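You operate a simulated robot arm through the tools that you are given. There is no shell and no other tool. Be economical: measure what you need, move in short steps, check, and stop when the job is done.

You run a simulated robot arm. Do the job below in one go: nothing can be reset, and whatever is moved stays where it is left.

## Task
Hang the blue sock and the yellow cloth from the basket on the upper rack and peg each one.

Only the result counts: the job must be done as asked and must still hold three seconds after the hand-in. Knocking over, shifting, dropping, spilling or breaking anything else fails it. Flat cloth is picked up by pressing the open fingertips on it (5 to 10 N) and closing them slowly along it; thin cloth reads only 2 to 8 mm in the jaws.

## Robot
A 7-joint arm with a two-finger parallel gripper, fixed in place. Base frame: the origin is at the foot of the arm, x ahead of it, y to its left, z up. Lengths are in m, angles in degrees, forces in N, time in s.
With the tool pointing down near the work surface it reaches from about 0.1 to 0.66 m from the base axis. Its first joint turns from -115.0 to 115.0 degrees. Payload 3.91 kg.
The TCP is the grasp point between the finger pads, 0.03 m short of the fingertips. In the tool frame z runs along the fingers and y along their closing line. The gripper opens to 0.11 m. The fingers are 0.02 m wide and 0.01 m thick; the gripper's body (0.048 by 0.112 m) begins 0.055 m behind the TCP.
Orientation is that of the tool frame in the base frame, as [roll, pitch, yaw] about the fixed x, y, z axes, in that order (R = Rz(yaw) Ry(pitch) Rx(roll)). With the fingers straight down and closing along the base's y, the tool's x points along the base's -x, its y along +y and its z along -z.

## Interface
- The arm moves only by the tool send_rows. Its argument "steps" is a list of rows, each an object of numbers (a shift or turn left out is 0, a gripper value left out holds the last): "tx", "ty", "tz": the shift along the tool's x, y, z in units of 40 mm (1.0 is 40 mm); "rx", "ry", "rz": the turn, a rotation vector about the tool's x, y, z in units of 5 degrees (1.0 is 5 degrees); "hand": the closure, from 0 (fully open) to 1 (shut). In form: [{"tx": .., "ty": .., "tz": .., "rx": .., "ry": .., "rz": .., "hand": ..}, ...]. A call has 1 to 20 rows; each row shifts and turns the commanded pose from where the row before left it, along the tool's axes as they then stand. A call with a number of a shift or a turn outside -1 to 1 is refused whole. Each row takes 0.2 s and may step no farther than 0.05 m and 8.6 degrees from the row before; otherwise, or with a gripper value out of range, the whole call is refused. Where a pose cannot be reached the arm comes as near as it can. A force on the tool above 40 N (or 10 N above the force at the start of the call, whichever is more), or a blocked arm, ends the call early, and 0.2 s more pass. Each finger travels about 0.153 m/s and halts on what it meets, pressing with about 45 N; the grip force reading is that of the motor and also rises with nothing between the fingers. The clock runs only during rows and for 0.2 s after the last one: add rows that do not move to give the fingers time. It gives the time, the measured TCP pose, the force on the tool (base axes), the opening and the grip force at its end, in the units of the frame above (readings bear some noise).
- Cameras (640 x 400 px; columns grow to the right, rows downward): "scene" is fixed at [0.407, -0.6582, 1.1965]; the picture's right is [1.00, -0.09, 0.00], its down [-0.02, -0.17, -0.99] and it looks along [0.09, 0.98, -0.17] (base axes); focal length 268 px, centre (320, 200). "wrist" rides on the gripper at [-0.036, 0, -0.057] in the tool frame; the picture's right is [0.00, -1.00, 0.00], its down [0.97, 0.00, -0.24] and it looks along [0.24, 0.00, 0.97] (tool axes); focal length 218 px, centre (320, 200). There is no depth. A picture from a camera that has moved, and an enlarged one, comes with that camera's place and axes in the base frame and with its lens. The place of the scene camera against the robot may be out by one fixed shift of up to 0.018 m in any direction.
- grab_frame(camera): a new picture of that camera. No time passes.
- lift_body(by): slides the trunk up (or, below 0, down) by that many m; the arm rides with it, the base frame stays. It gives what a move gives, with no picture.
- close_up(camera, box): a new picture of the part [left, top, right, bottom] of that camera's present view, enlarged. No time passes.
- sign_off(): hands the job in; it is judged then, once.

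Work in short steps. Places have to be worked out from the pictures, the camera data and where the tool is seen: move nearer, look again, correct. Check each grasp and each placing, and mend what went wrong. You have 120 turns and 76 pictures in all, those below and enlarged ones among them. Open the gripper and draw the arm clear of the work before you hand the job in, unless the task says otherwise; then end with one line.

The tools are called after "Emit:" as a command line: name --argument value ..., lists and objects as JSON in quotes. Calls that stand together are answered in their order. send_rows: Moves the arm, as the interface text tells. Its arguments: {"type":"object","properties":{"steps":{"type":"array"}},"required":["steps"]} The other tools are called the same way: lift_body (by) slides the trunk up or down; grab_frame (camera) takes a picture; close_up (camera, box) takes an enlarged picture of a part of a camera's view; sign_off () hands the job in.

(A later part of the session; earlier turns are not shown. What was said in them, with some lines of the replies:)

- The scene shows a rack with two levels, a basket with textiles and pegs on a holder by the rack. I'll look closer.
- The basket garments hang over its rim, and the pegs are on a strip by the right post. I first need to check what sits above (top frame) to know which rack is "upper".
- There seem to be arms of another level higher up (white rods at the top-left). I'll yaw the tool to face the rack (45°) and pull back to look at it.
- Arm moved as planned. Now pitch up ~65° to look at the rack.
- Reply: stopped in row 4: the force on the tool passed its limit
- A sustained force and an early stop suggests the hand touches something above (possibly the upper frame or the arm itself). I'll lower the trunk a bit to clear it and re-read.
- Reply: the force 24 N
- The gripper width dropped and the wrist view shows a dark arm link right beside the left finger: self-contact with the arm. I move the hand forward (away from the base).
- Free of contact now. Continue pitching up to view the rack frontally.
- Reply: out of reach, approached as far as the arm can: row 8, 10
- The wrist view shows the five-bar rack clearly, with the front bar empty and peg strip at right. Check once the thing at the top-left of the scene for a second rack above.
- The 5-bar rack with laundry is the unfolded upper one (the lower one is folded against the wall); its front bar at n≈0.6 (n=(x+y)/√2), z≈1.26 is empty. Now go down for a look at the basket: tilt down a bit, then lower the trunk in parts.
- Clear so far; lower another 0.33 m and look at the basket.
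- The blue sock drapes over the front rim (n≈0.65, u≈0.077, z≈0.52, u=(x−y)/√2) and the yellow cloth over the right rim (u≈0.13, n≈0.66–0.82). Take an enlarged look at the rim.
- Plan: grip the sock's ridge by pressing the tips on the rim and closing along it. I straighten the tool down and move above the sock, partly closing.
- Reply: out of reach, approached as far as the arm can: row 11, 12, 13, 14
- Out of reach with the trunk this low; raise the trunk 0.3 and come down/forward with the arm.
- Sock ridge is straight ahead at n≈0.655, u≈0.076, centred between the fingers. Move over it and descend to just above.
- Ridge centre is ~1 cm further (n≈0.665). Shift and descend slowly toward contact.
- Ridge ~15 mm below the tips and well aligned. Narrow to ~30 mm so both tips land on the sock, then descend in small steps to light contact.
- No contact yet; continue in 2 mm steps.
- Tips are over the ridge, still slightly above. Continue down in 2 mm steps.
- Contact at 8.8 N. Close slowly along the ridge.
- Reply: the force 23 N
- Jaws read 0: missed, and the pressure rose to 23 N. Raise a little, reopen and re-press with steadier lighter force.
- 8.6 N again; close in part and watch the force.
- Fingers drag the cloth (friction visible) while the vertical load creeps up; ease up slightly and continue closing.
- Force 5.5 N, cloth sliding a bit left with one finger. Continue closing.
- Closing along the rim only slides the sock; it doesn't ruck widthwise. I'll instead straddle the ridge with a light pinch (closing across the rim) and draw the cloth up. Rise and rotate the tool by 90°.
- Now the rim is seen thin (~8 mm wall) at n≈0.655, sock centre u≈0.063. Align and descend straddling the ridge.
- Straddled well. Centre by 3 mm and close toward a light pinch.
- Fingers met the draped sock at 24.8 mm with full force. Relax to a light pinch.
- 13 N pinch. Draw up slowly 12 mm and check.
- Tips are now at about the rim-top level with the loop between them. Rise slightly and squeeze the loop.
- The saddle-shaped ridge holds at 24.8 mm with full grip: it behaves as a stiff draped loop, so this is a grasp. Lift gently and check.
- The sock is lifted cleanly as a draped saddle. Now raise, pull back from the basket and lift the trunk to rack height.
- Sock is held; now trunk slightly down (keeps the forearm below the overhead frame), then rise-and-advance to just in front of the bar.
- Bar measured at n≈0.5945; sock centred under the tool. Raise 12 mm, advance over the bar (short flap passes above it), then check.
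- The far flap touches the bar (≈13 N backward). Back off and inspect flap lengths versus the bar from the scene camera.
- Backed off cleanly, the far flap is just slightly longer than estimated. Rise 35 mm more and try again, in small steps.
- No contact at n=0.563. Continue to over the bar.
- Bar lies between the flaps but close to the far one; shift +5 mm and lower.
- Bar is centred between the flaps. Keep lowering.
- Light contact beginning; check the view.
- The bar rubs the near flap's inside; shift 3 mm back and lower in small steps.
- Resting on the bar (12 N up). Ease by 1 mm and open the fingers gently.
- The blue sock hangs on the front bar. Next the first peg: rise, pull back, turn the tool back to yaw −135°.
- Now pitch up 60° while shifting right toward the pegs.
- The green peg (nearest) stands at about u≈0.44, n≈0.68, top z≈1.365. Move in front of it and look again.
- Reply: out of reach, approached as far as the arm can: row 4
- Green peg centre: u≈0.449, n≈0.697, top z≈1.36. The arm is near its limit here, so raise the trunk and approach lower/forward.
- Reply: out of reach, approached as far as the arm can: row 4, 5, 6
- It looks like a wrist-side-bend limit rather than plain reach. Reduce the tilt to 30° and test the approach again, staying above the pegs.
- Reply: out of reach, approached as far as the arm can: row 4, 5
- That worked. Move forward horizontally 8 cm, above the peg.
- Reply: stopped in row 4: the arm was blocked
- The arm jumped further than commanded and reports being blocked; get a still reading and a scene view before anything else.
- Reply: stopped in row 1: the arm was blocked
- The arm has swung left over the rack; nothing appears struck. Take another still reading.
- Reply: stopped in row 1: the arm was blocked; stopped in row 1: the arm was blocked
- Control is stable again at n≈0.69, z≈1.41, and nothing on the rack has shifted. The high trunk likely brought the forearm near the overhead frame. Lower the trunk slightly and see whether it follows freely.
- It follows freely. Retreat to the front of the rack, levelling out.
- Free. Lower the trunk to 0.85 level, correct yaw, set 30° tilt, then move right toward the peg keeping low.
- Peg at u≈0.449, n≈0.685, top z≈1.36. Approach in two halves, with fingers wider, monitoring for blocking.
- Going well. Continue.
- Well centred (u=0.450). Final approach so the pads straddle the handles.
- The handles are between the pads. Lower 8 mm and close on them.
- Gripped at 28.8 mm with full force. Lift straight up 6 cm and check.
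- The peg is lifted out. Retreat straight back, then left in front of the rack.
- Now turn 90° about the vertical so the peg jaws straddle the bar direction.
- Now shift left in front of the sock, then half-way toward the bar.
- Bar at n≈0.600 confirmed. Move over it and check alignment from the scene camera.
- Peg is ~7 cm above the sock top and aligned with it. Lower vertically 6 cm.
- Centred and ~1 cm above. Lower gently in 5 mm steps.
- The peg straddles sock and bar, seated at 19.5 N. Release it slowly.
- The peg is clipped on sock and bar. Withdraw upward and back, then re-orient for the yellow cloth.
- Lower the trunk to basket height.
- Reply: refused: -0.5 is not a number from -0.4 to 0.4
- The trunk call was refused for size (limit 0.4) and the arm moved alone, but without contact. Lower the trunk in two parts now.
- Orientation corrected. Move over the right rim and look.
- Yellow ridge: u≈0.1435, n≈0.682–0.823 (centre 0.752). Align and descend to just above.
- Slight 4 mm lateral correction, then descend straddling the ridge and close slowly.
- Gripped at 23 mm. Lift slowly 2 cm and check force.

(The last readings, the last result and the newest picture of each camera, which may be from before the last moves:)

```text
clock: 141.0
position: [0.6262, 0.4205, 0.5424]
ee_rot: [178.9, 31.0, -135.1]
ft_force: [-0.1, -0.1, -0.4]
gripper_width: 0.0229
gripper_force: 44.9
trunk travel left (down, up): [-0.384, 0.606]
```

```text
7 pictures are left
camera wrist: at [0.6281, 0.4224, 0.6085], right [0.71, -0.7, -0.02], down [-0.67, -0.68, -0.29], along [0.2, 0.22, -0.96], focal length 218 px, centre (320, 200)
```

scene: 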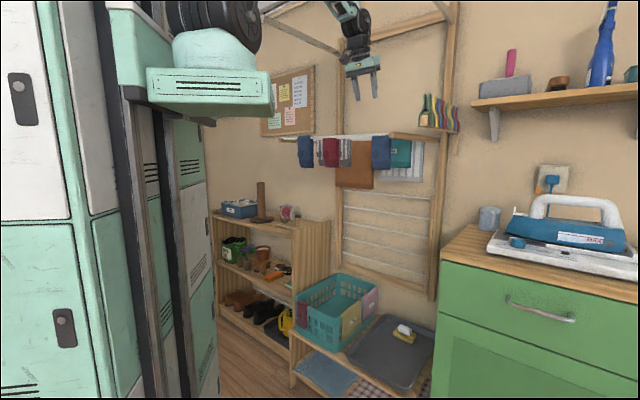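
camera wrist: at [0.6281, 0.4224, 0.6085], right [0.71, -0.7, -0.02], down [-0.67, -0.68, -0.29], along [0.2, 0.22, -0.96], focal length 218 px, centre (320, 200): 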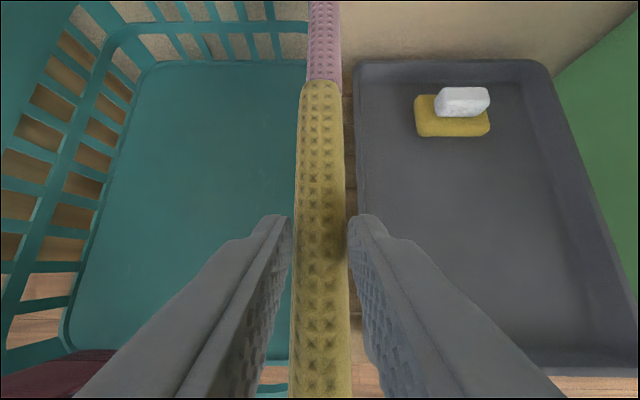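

Yellow cloth is up with the grip. Lift clear of the basket and retreat.

Emit:
send_rows --steps '[{"tx": -0.4, "tz": -0.7}, {"tx": -0.45, "tz": -0.75}, {"tx": -0.45, "tz": -0.75}, {"tx": -0.45, "tz": -0.75}, {"tx": -0.2, "tz": -0.3}, {"tx": 0.84, "tz": -0.51}, {"tx": 0.84, "tz": -0.51}, {"tx": 0.84, "tz": -0.51}, {"tx": 0.84, "tz": -0.51}, {"tx": 0.84, "tz": -0.51}, {"tx": 0.84, "tz": -0.51}, {"tx": 0.6, "tz": -0.36}, {}]'

```text
clock: 143.8
position: [0.4444, 0.2307, 0.6969]
ee_rot: [178.9, 31.0, -135.0]
ft_force: [-0.3, -0.1, -0.5]
gripper_width: 0.023
gripper_force: 45.0
trunk travel left (down, up): [-0.384, 0.606]
```

Rotate 90° about the vertical so the fold lies along the bar (inner flap away from me).

Emit:
send_rows --steps '[{"rx": 0.515, "rz": 0.857}, {"rx": 0.515, "rz": 0.857}, {"rx": 0.515, "rz": 0.857}, {"rx": 0.515, "rz": 0.857}, {"rx": 0.515, "rz": 0.857}, {"rx": 0.515, "rz": 0.857}, {"rx": 0.515, "rz": 0.857}, {"rx": 0.515, "rz": 0.857}, {"rx": 0.515, "rz": 0.857}, {"rx": 0.515, "rz": 0.857}, {"rx": 0.515, "rz": 0.857}, {"rx": 0.515, "rz": 0.857}, {"rx": 0.515, "rz": 0.857}, {"rx": 0.515, "rz": 0.857}, {"rx": 0.515, "rz": 0.857}, {"rx": 0.515, "rz": 0.857}, {"rx": 0.515, "rz": 0.857}, {"rx": 0.515, "rz": 0.857}, {}]'

Emit:
lift_body --by 0.4

Emit:
lift_body --by 0.08

```text
clock: 147.8
position: [0.4611, 0.2263, 0.7208]
ee_rot: [177.0, 26.5, 131.0]
ft_force: [0.4, -0.4, -0.9]
gripper_width: 0.0227
gripper_force: 45.4
trunk travel left (down, up): [-0.384, 0.606]
```

```text
clock: 151.6
position: [0.4601, 0.225, 1.1191]
ee_rot: [177.4, 26.9, 130.8]
ft_force: [0.2, -0.6, -1.1]
gripper_width: 0.0227
gripper_force: 45.3
trunk travel left (down, up): [-0.784, 0.206]
```

```text
clock: 152.8
position: [0.4618, 0.2249, 1.1975]
ee_rot: [177.2, 27.0, 130.8]
ft_force: [0.1, -0.8, -1.2]
gripper_width: 0.0229
gripper_force: 45.0
trunk travel left (down, up): [-0.864, 0.126]
```

Rise to above-bar height in front of the bar and check orientation.

Emit:
send_rows --steps '[{"tx": -0.58, "tz": -0.73}, {"tx": -0.58, "tz": -0.73}, {"tx": -0.58, "tz": -0.73}, {"tx": -0.58, "tz": -0.73}, {"tx": -0.58, "tz": -0.73}, {"tx": -0.58, "tz": -0.73}, {}]'

```text
clock: 154.4
position: [0.4647, 0.2121, 1.3974]
ee_rot: [-180.0, 30.1, 135.6]
ft_force: [-0.6, -0.3, -0.3]
gripper_width: 0.0228
gripper_force: 45.0
trunk travel left (down, up): [-0.864, 0.126]
```

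Orientation is right. Rise a bit more, then advance toward the bar in steps, watching force.

Emit:
send_rows --steps '[{"tx": -0.71, "tz": -0.4}, {"ty": 0.7}, {"ty": 0.7}, {"ty": 0.5}, {"ty": 0.3}, {}]'

```text
clock: 155.8
position: [0.5407, 0.2586, 1.4255]
ee_rot: [-180.0, 30.2, 135.5]
ft_force: [0.1, 0.3, -0.2]
gripper_width: 0.0228
gripper_force: 44.6
trunk travel left (down, up): [-0.864, 0.126]
```

Emit:
send_rows --steps '[{"ty": 0.3}, {"ty": 0.3}, {"ty": 0.27}, {}]'

Emit:
grab_frame --camera "wrist"

```text
clock: 156.8
position: [0.5628, 0.2855, 1.425]
ee_rot: [-179.9, 30.1, 135.5]
ft_force: [0.2, 0.3, 0.2]
gripper_width: 0.0228
gripper_force: 44.9
trunk travel left (down, up): [-0.864, 0.126]
```

```text
6 pictures are left
camera wrist: at [0.5652, 0.2849, 1.4914], right [-0.7, -0.71, 0.0], down [-0.68, 0.67, -0.28], along [0.2, -0.2, -0.96], focal length 218 px, centre (320, 200)
```

wrist: 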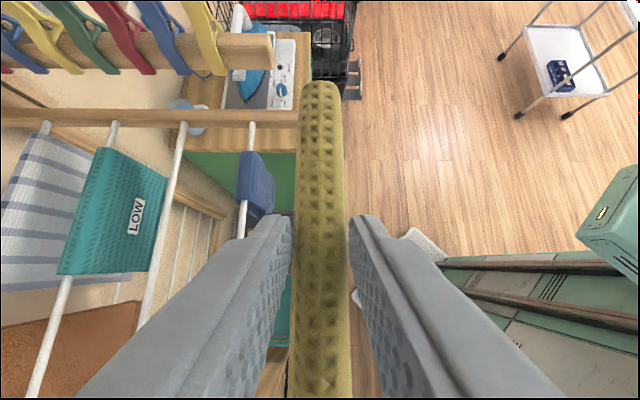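

Aligned over the bar (bar hidden under the fold). Lower 10 cm in 2 cm steps.

Emit:
send_rows --steps '[{"tx": 0.25, "tz": 0.433}, {"tx": 0.25, "tz": 0.433}, {"tx": 0.25, "tz": 0.433}, {"tx": 0.25, "tz": 0.433}, {"tx": 0.25, "tz": 0.433}, {}]'

Emit:
close_up --camera "scene" --box '[270, 70, 430, 190]'

```text
clock: 158.2
position: [0.5637, 0.2834, 1.3223]
ee_rot: [-180.0, 30.0, 135.6]
ft_force: [0.8, -1.5, -0.3]
gripper_width: 0.0231
gripper_force: 44.8
trunk travel left (down, up): [-0.864, 0.126]
```

```text
3.33 times, centred on (350, 130) of scene
camera zoom: at [0.407, -0.6582, 1.1965], right [1.0, -0.09, 0.0], down [-0.02, -0.17, -0.99], along [0.09, 0.98, -0.17], focal length 895 px, centre (220, 433)
```

zoom: 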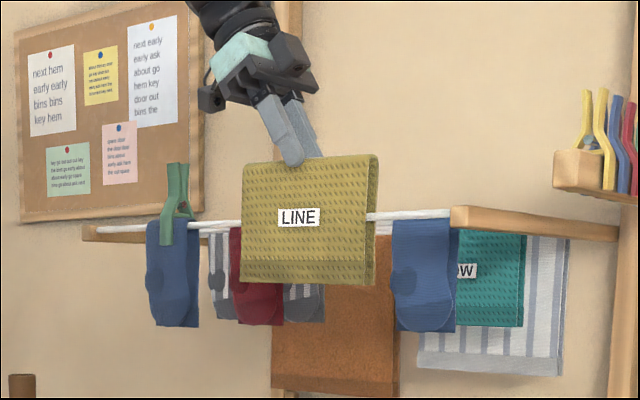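

The cloth is astride the front bar, peg and sock stand. Lower the rest to contact.

Emit:
send_rows --steps '[{"tx": 0.2, "tz": 0.35}, {"tx": 0.15, "tz": 0.26}, {"tx": 0.05, "tz": 0.087}, {"tx": 0.05, "tz": 0.087}, {}]'

```text
clock: 159.4
position: [0.5628, 0.2851, 1.2898]
ee_rot: [180.0, 30.0, 135.5]
ft_force: [0.5, -0.1, -0.3]
gripper_width: 0.0228
gripper_force: 44.9
trunk travel left (down, up): [-0.864, 0.126]
```

Emit:
send_rows --steps '[{"tx": 0.05, "tz": 0.087}, {"tx": 0.05, "tz": 0.087}, {"tx": 0.05, "tz": 0.087}, {}]'

```text
clock: 160.4
position: [0.5631, 0.2861, 1.2773]
ee_rot: [-179.9, 30.2, 135.4]
ft_force: [-0.1, -1.0, 0.2]
gripper_width: 0.0226
gripper_force: 45.4
trunk travel left (down, up): [-0.864, 0.126]
```

Emit:
send_rows --steps '[{"tx": 0.04, "tz": 0.07}, {"tx": 0.04, "tz": 0.07}, {}]'

```text
clock: 161.2
position: [0.5628, 0.2851, 1.2723]
ee_rot: [179.9, 30.2, 135.3]
ft_force: [-0.5, 0.4, 12.2]
gripper_width: 0.0229
gripper_force: 45.0
trunk travel left (down, up): [-0.864, 0.126]
```

Contact (12 N). Release slowly.

Emit:
send_rows --steps '[{"tx": -0.01, "tz": -0.02, "hand": 0.8}, {"hand": 0.76}, {"hand": 0.7}, {"hand": 0.62}, {"hand": 0.5}, {"hand": 0.4}, {}, {"tx": -0.2, "tz": -0.35}, {"tx": -0.35, "tz": -0.6}, {"tx": -0.5, "tz": -0.86}, {}]'

Emit:
close_up --camera "scene" --box '[270, 70, 430, 190]'

```text
clock: 163.6
position: [0.5634, 0.2844, 1.3508]
ee_rot: [-179.9, 30.1, 135.5]
ft_force: [0.1, 0.2, 0.5]
gripper_width: 0.0658
gripper_force: 0.1
trunk travel left (down, up): [-0.864, 0.126]
```

```text
3.33 times, centred on (350, 130) of scene
camera zoom: at [0.407, -0.6582, 1.1965], right [1.0, -0.09, 0.0], down [-0.02, -0.17, -0.99], along [0.09, 0.98, -0.17], focal length 895 px, centre (220, 433)
```

zoom: 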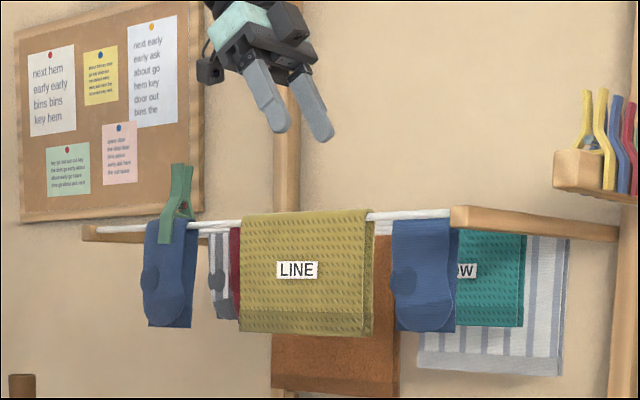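

Both garments hang. Now fetch the second peg: rise, back off and turn to face the pegs.

Emit:
send_rows --steps '[{"tx": -0.3, "tz": -0.52}, {"tx": -0.3, "tz": -0.52}, {"ty": -0.8}, {"ty": -0.8}, {"ty": -0.8}, {"ty": -0.6}, {}]'

Emit:
send_rows --steps '[{"rx": -0.5, "rz": -0.866}, {"rx": -0.5, "rz": -0.866}, {"rx": -0.5, "rz": -0.866}, {"rx": -0.5, "rz": -0.866}, {"rx": -0.5, "rz": -0.866}, {"rx": -0.5, "rz": -0.866}, {"rx": -0.5, "rz": -0.866}, {"rx": -0.5, "rz": -0.866}, {"rx": -0.5, "rz": -0.866}, {"rx": -0.5, "rz": -0.866}, {"rx": -0.5, "rz": -0.866}, {"rx": -0.5, "rz": -0.866}, {"rx": -0.5, "rz": -0.866}, {"rx": -0.5, "rz": -0.866}, {"rx": -0.5, "rz": -0.866}, {"rx": -0.5, "rz": -0.866}, {"rx": -0.5, "rz": -0.866}, {"rx": -0.5, "rz": -0.866}, {}]'

```text
clock: 165.2
position: [0.4791, 0.1986, 1.4023]
ee_rot: [-179.9, 30.1, 135.5]
ft_force: [-1.5, 0.3, 0.3]
gripper_width: 0.066
gripper_force: 0.0
trunk travel left (down, up): [-0.864, 0.126]
```

```text
clock: 169.2
position: [0.481, 0.1987, 1.4027]
ee_rot: [-179.9, 30.0, -134.4]
ft_force: [-0.6, 0.5, -0.2]
gripper_width: 0.0663
gripper_force: 0.0
trunk travel left (down, up): [-0.864, 0.126]
```

Move right, then forward above the strip as before.

Emit:
send_rows --steps '[{"ty": -0.9}, {"ty": -0.9}, {"ty": -0.9}, {"ty": -0.9}, {"ty": -0.9}, {"ty": -0.9}, {"ty": -0.83}, {"tx": -0.6, "tz": 0.44}, {"tx": -0.6, "tz": 0.44}, {"tx": -0.6, "tz": 0.44}, {"tx": -0.6, "tz": 0.44}, {}]'

```text
clock: 171.8
position: [0.7412, 0.1112, 1.3897]
ee_rot: [-179.9, 30.0, -134.5]
ft_force: [0.2, 0.3, -1.4]
gripper_width: 0.0662
gripper_force: 0.0
trunk travel left (down, up): [-0.864, 0.126]
```

Emit:
send_rows --steps '[{"tx": -0.47, "tz": 0.38, "ty": -0.03}, {"tx": -0.47, "tz": 0.38, "ty": -0.03}, {"tx": -0.47, "tz": 0.38, "ty": -0.03}, {}]'

Emit:
grab_frame --camera "wrist"

```text
clock: 172.8
position: [0.7953, 0.1558, 1.3792]
ee_rot: [-179.9, 29.9, -134.5]
ft_force: [0.4, 0.8, -0.2]
gripper_width: 0.0661
gripper_force: 0.0
trunk travel left (down, up): [-0.864, 0.126]
```

```text
3 pictures are left
camera wrist: at [0.7975, 0.1588, 1.4456], right [0.71, -0.7, 0.0], down [-0.67, -0.69, -0.28], along [0.2, 0.2, -0.96], focal length 218 px, centre (320, 200)
```

wrist: 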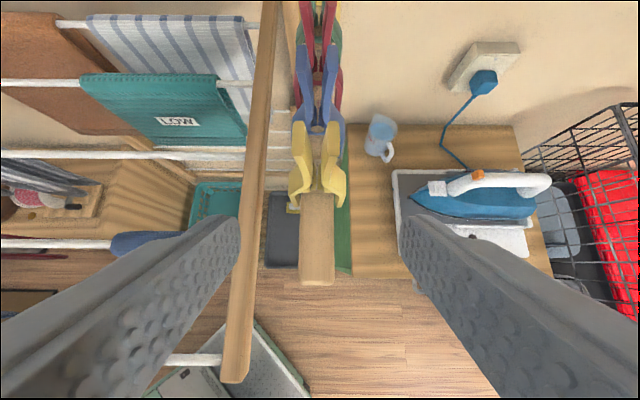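

Yellow peg centred; relative to the green grasp geometry I need Δn≈+48 mm, Δz≈−34 mm. Approach and read the pose before closing.

Emit:
send_rows --steps '[{"tx": -0.21, "tz": 0.45, "ty": 0.02}, {"tx": -0.21, "tz": 0.45, "ty": 0.02}, {"tx": -0.21, "tz": 0.44, "ty": 0.02}, {}, {}]'

```text
clock: 174.0
position: [0.8253, 0.1944, 1.3444]
ee_rot: [-180.0, 30.0, -134.5]
ft_force: [0.1, 0.3, 0.4]
gripper_width: 0.066
gripper_force: 0.0
trunk travel left (down, up): [-0.864, 0.126]
```

Pose reached. Correct 3 mm sideways and close.

Emit:
send_rows --steps '[{"ty": -0.08}, {"hand": 0.55}, {"hand": 0.65}, {"hand": 0.75}, {"hand": 0.85}, {"hand": 1.0}, {}, {}]'

```text
clock: 175.8
position: [0.8288, 0.1919, 1.345]
ee_rot: [-179.9, 30.0, -134.5]
ft_force: [0.2, -0.4, 0.7]
gripper_width: 0.029
gripper_force: 45.3
trunk travel left (down, up): [-0.864, 0.126]
```

Same 29 mm grip as the first peg. Lift straight up and check the width.

Emit:
send_rows --steps '[{"tx": -0.12, "tz": -0.22}, {"tx": -0.12, "tz": -0.22}, {"tx": -0.25, "tz": -0.43}, {"tx": -0.25, "tz": -0.43}, {"tx": -0.1, "tz": -0.17}, {}]'

```text
clock: 177.2
position: [0.8304, 0.1917, 1.4128]
ee_rot: [-179.9, 30.0, -134.5]
ft_force: [0.1, -0.4, -0.4]
gripper_width: 0.0286
gripper_force: 44.5
trunk travel left (down, up): [-0.864, 0.126]
```

Held. Retreat back and left along the same path as before.

Emit:
send_rows --steps '[{"tx": 0.85, "tz": -0.48}, {"tx": 0.85, "tz": -0.48}, {"tx": 0.85, "tz": -0.48}, {"tx": 0.85, "tz": -0.48}, {"tx": 0.85, "tz": -0.48}, {"tx": 0.85, "tz": -0.48}, {"ty": 0.9}, {"ty": 1}, {"ty": 1}, {"ty": 1}, {"ty": 1}, {"ty": 1}, {}]'

Emit:
send_rows --steps '[{"rx": 0.5, "rz": 0.866}, {"rx": 0.5, "rz": 0.866}, {"rx": 0.5, "rz": 0.866}, {"rx": 0.5, "rz": 0.866}, {"rx": 0.5, "rz": 0.866}, {"rx": 0.5, "rz": 0.866}, {"rx": 0.5, "rz": 0.866}, {"rx": 0.5, "rz": 0.866}, {"rx": 0.5, "rz": 0.866}, {"rx": 0.5, "rz": 0.866}, {"rx": 0.5, "rz": 0.866}, {"rx": 0.5, "rz": 0.866}, {"rx": 0.5, "rz": 0.866}, {"rx": 0.5, "rz": 0.866}, {"rx": 0.5, "rz": 0.866}, {"rx": 0.5, "rz": 0.866}, {"rx": 0.5, "rz": 0.866}, {"rx": 0.5, "rz": 0.866}, {}]'

```text
clock: 180.0
position: [0.4962, 0.1895, 1.407]
ee_rot: [-179.9, 30.0, -134.5]
ft_force: [-0.4, -1.1, -0.6]
gripper_width: 0.0284
gripper_force: 44.9
trunk travel left (down, up): [-0.864, 0.126]
```

```text
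clock: 184.0
position: [0.4952, 0.1898, 1.4102]
ee_rot: [-180.0, 30.1, 135.3]
ft_force: [0.0, 1.0, 0.1]
gripper_width: 0.0276
gripper_force: 44.5
trunk travel left (down, up): [-0.864, 0.126]
```

Move over the yellow cloth's ridge with the peg.

Emit:
send_rows --steps '[{"tx": 0.25, "tz": -0.14}, {"ty": 0.8}, {"ty": 0.8}, {"ty": 0.8}, {"ty": 0.48}, {}, {}]'

```text
clock: 185.6
position: [0.5691, 0.2812, 1.4088]
ee_rot: [-180.0, 30.1, 135.6]
ft_force: [-0.6, -0.3, 0.2]
gripper_width: 0.0274
gripper_force: 45.3
trunk travel left (down, up): [-0.864, 0.126]
```

n=0.601, u=0.204. Lower ~6.5 cm and check alignment.

Emit:
send_rows --steps '[{"ty": -0.03, "tx": 0.27, "tz": 0.47}, {"tx": 0.27, "tz": 0.47}, {"tx": 0.27, "tz": 0.47}, {}]'

Emit:
close_up --camera "scene" --box '[290, 90, 400, 180]'

```text
clock: 186.6
position: [0.5682, 0.2775, 1.3441]
ee_rot: [180.0, 30.1, 135.6]
ft_force: [0.0, -0.4, 0.6]
gripper_width: 0.0271
gripper_force: 45.7
trunk travel left (down, up): [-0.864, 0.126]
```

```text
4.44 times, centred on (345, 135) of scene
camera zoom: at [0.407, -0.6582, 1.1965], right [1.0, -0.09, 0.0], down [-0.02, -0.17, -0.99], along [0.09, 0.98, -0.17], focal length 1193 px, centre (209, 489)
```

zoom: 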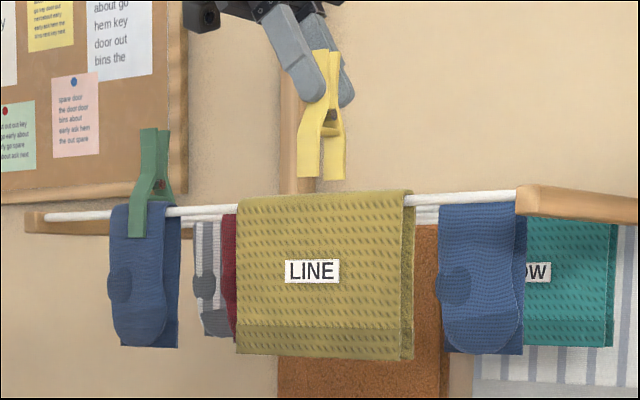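

Peg is ~12 mm above the crest and centred. Nudge 2 mm forward and lower.

Emit:
send_rows --steps '[{"ty": 0.06}, {"tx": 0.0625, "tz": 0.108}, {"tx": 0.0625, "tz": 0.108}, {"tx": 0.0625, "tz": 0.108}, {"tx": 0.0625, "tz": 0.108}, {}]'

```text
clock: 188.0
position: [0.5686, 0.2808, 1.3264]
ee_rot: [-180.0, 30.1, 135.4]
ft_force: [0.3, 0.5, -0.4]
gripper_width: 0.0265
gripper_force: 45.0
trunk travel left (down, up): [-0.864, 0.126]
```

Emit:
send_rows --steps '[{"tx": 0.0625, "tz": 0.108}, {"tx": 0.0625, "tz": 0.108}, {"tx": 0.0625, "tz": 0.108}, {"tx": 0.04, "tz": 0.07}, {}]'

```text
clock: 189.2
position: [0.5688, 0.2811, 1.3075]
ee_rot: [179.9, 30.1, 135.5]
ft_force: [0.2, 0.1, -0.2]
gripper_width: 0.0265
gripper_force: 44.7
trunk travel left (down, up): [-0.864, 0.126]
```

No contact yet; continue in 2 mm steps.

Emit:
send_rows --steps '[{"tx": 0.03, "tz": 0.05}, {"tx": 0.03, "tz": 0.05}, {}]'

```text
clock: 190.0
position: [0.5695, 0.2814, 1.3038]
ee_rot: [-180.0, 30.2, 135.4]
ft_force: [-0.5, 0.3, 8.2]
gripper_width: 0.0265
gripper_force: 45.0
trunk travel left (down, up): [-0.864, 0.126]
```

Seating at 8 N, same depth as the first peg. Press 1 mm more and release slowly.

Emit:
send_rows --steps '[{"tx": 0.012, "tz": 0.02}, {"hand": 0.8}, {"hand": 0.76}, {"hand": 0.72}, {"hand": 0.66}, {"hand": 0.58}, {"hand": 0.45}, {"hand": 0.35}, {}]'

Emit:
grab_frame --camera "wrist"

```text
clock: 192.0
position: [0.5702, 0.2801, 1.3017]
ee_rot: [180.0, 30.2, 135.6]
ft_force: [0.5, 0.9, 0.0]
gripper_width: 0.0715
gripper_force: 0.0
trunk travel left (down, up): [-0.864, 0.126]
```

```text
1 pictures are left
camera wrist: at [0.5714, 0.2799, 1.3679], right [-0.7, -0.71, 0.0], down [-0.68, 0.67, -0.28], along [0.2, -0.2, -0.96], focal length 218 px, centre (320, 200)
```

wrist: 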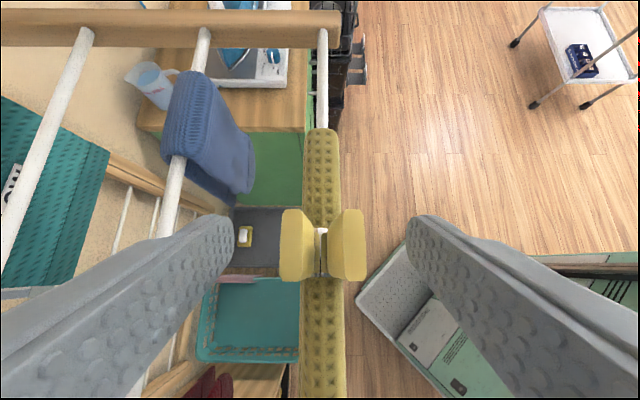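

The yellow peg sits upright on cloth and bar. Withdraw straight up, then back clear of the rack.

Emit:
send_rows --steps '[{"tx": -0.25, "tz": -0.433}, {"tx": -0.38, "tz": -0.65}, {"tx": -0.38, "tz": -0.65}, {"tx": -0.25, "tz": -0.43}, {"ty": -0.9}, {"ty": -0.9}, {"ty": -0.9}, {"ty": -0.9}, {}, {}]'

Emit:
close_up --camera "scene" --box '[270, 80, 470, 330]'

```text
clock: 194.2
position: [0.4683, 0.1777, 1.4022]
ee_rot: [-180.0, 30.1, 135.4]
ft_force: [0.3, -0.2, -0.3]
gripper_width: 0.0715
gripper_force: 0.2
trunk travel left (down, up): [-0.864, 0.126]
```

```text
1.60 times, centred on (370, 205) of scene
camera zoom: at [0.407, -0.6582, 1.1965], right [1.0, -0.09, 0.0], down [-0.02, -0.17, -0.99], along [0.09, 0.98, -0.17], focal length 430 px, centre (240, 192)
```

zoom: 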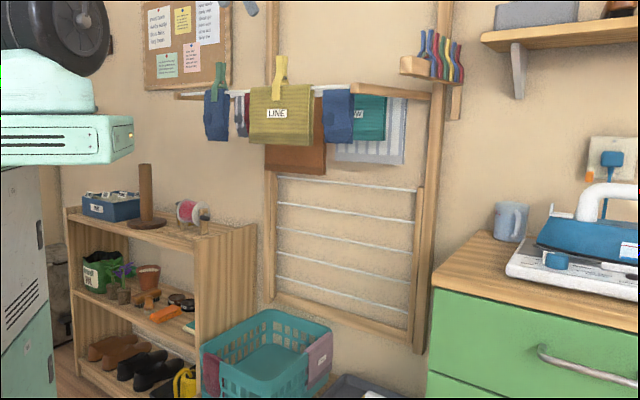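

Both garments hang pegged on the front bar, the other laundry looks undisturbed, and the arm is clear with the gripper open. Open fully and hand in.

Emit:
send_rows --steps '[{"hand": 0.0, "ty": -0.3}, {}, {}]'

Emit:
sign_off

```text
clock: 195.0
position: [0.4604, 0.1702, 1.4027]
ee_rot: [180.0, 30.1, 135.5]
ft_force: [0.0, 0.5, 0.0]
gripper_width: 0.1098
gripper_force: 0.1
trunk travel left (down, up): [-0.864, 0.126]
```

```text
The job is handed in.
```

The blue sock and the yellow cloth from the basket now hang on the upper rack's front bar, each held by its own peg, with the gripper open and the arm clear; I took "the upper rack" to be the unfolded five-bar one, and although the arm swung over the rack out of control once, the last picture shows nothing else moved.
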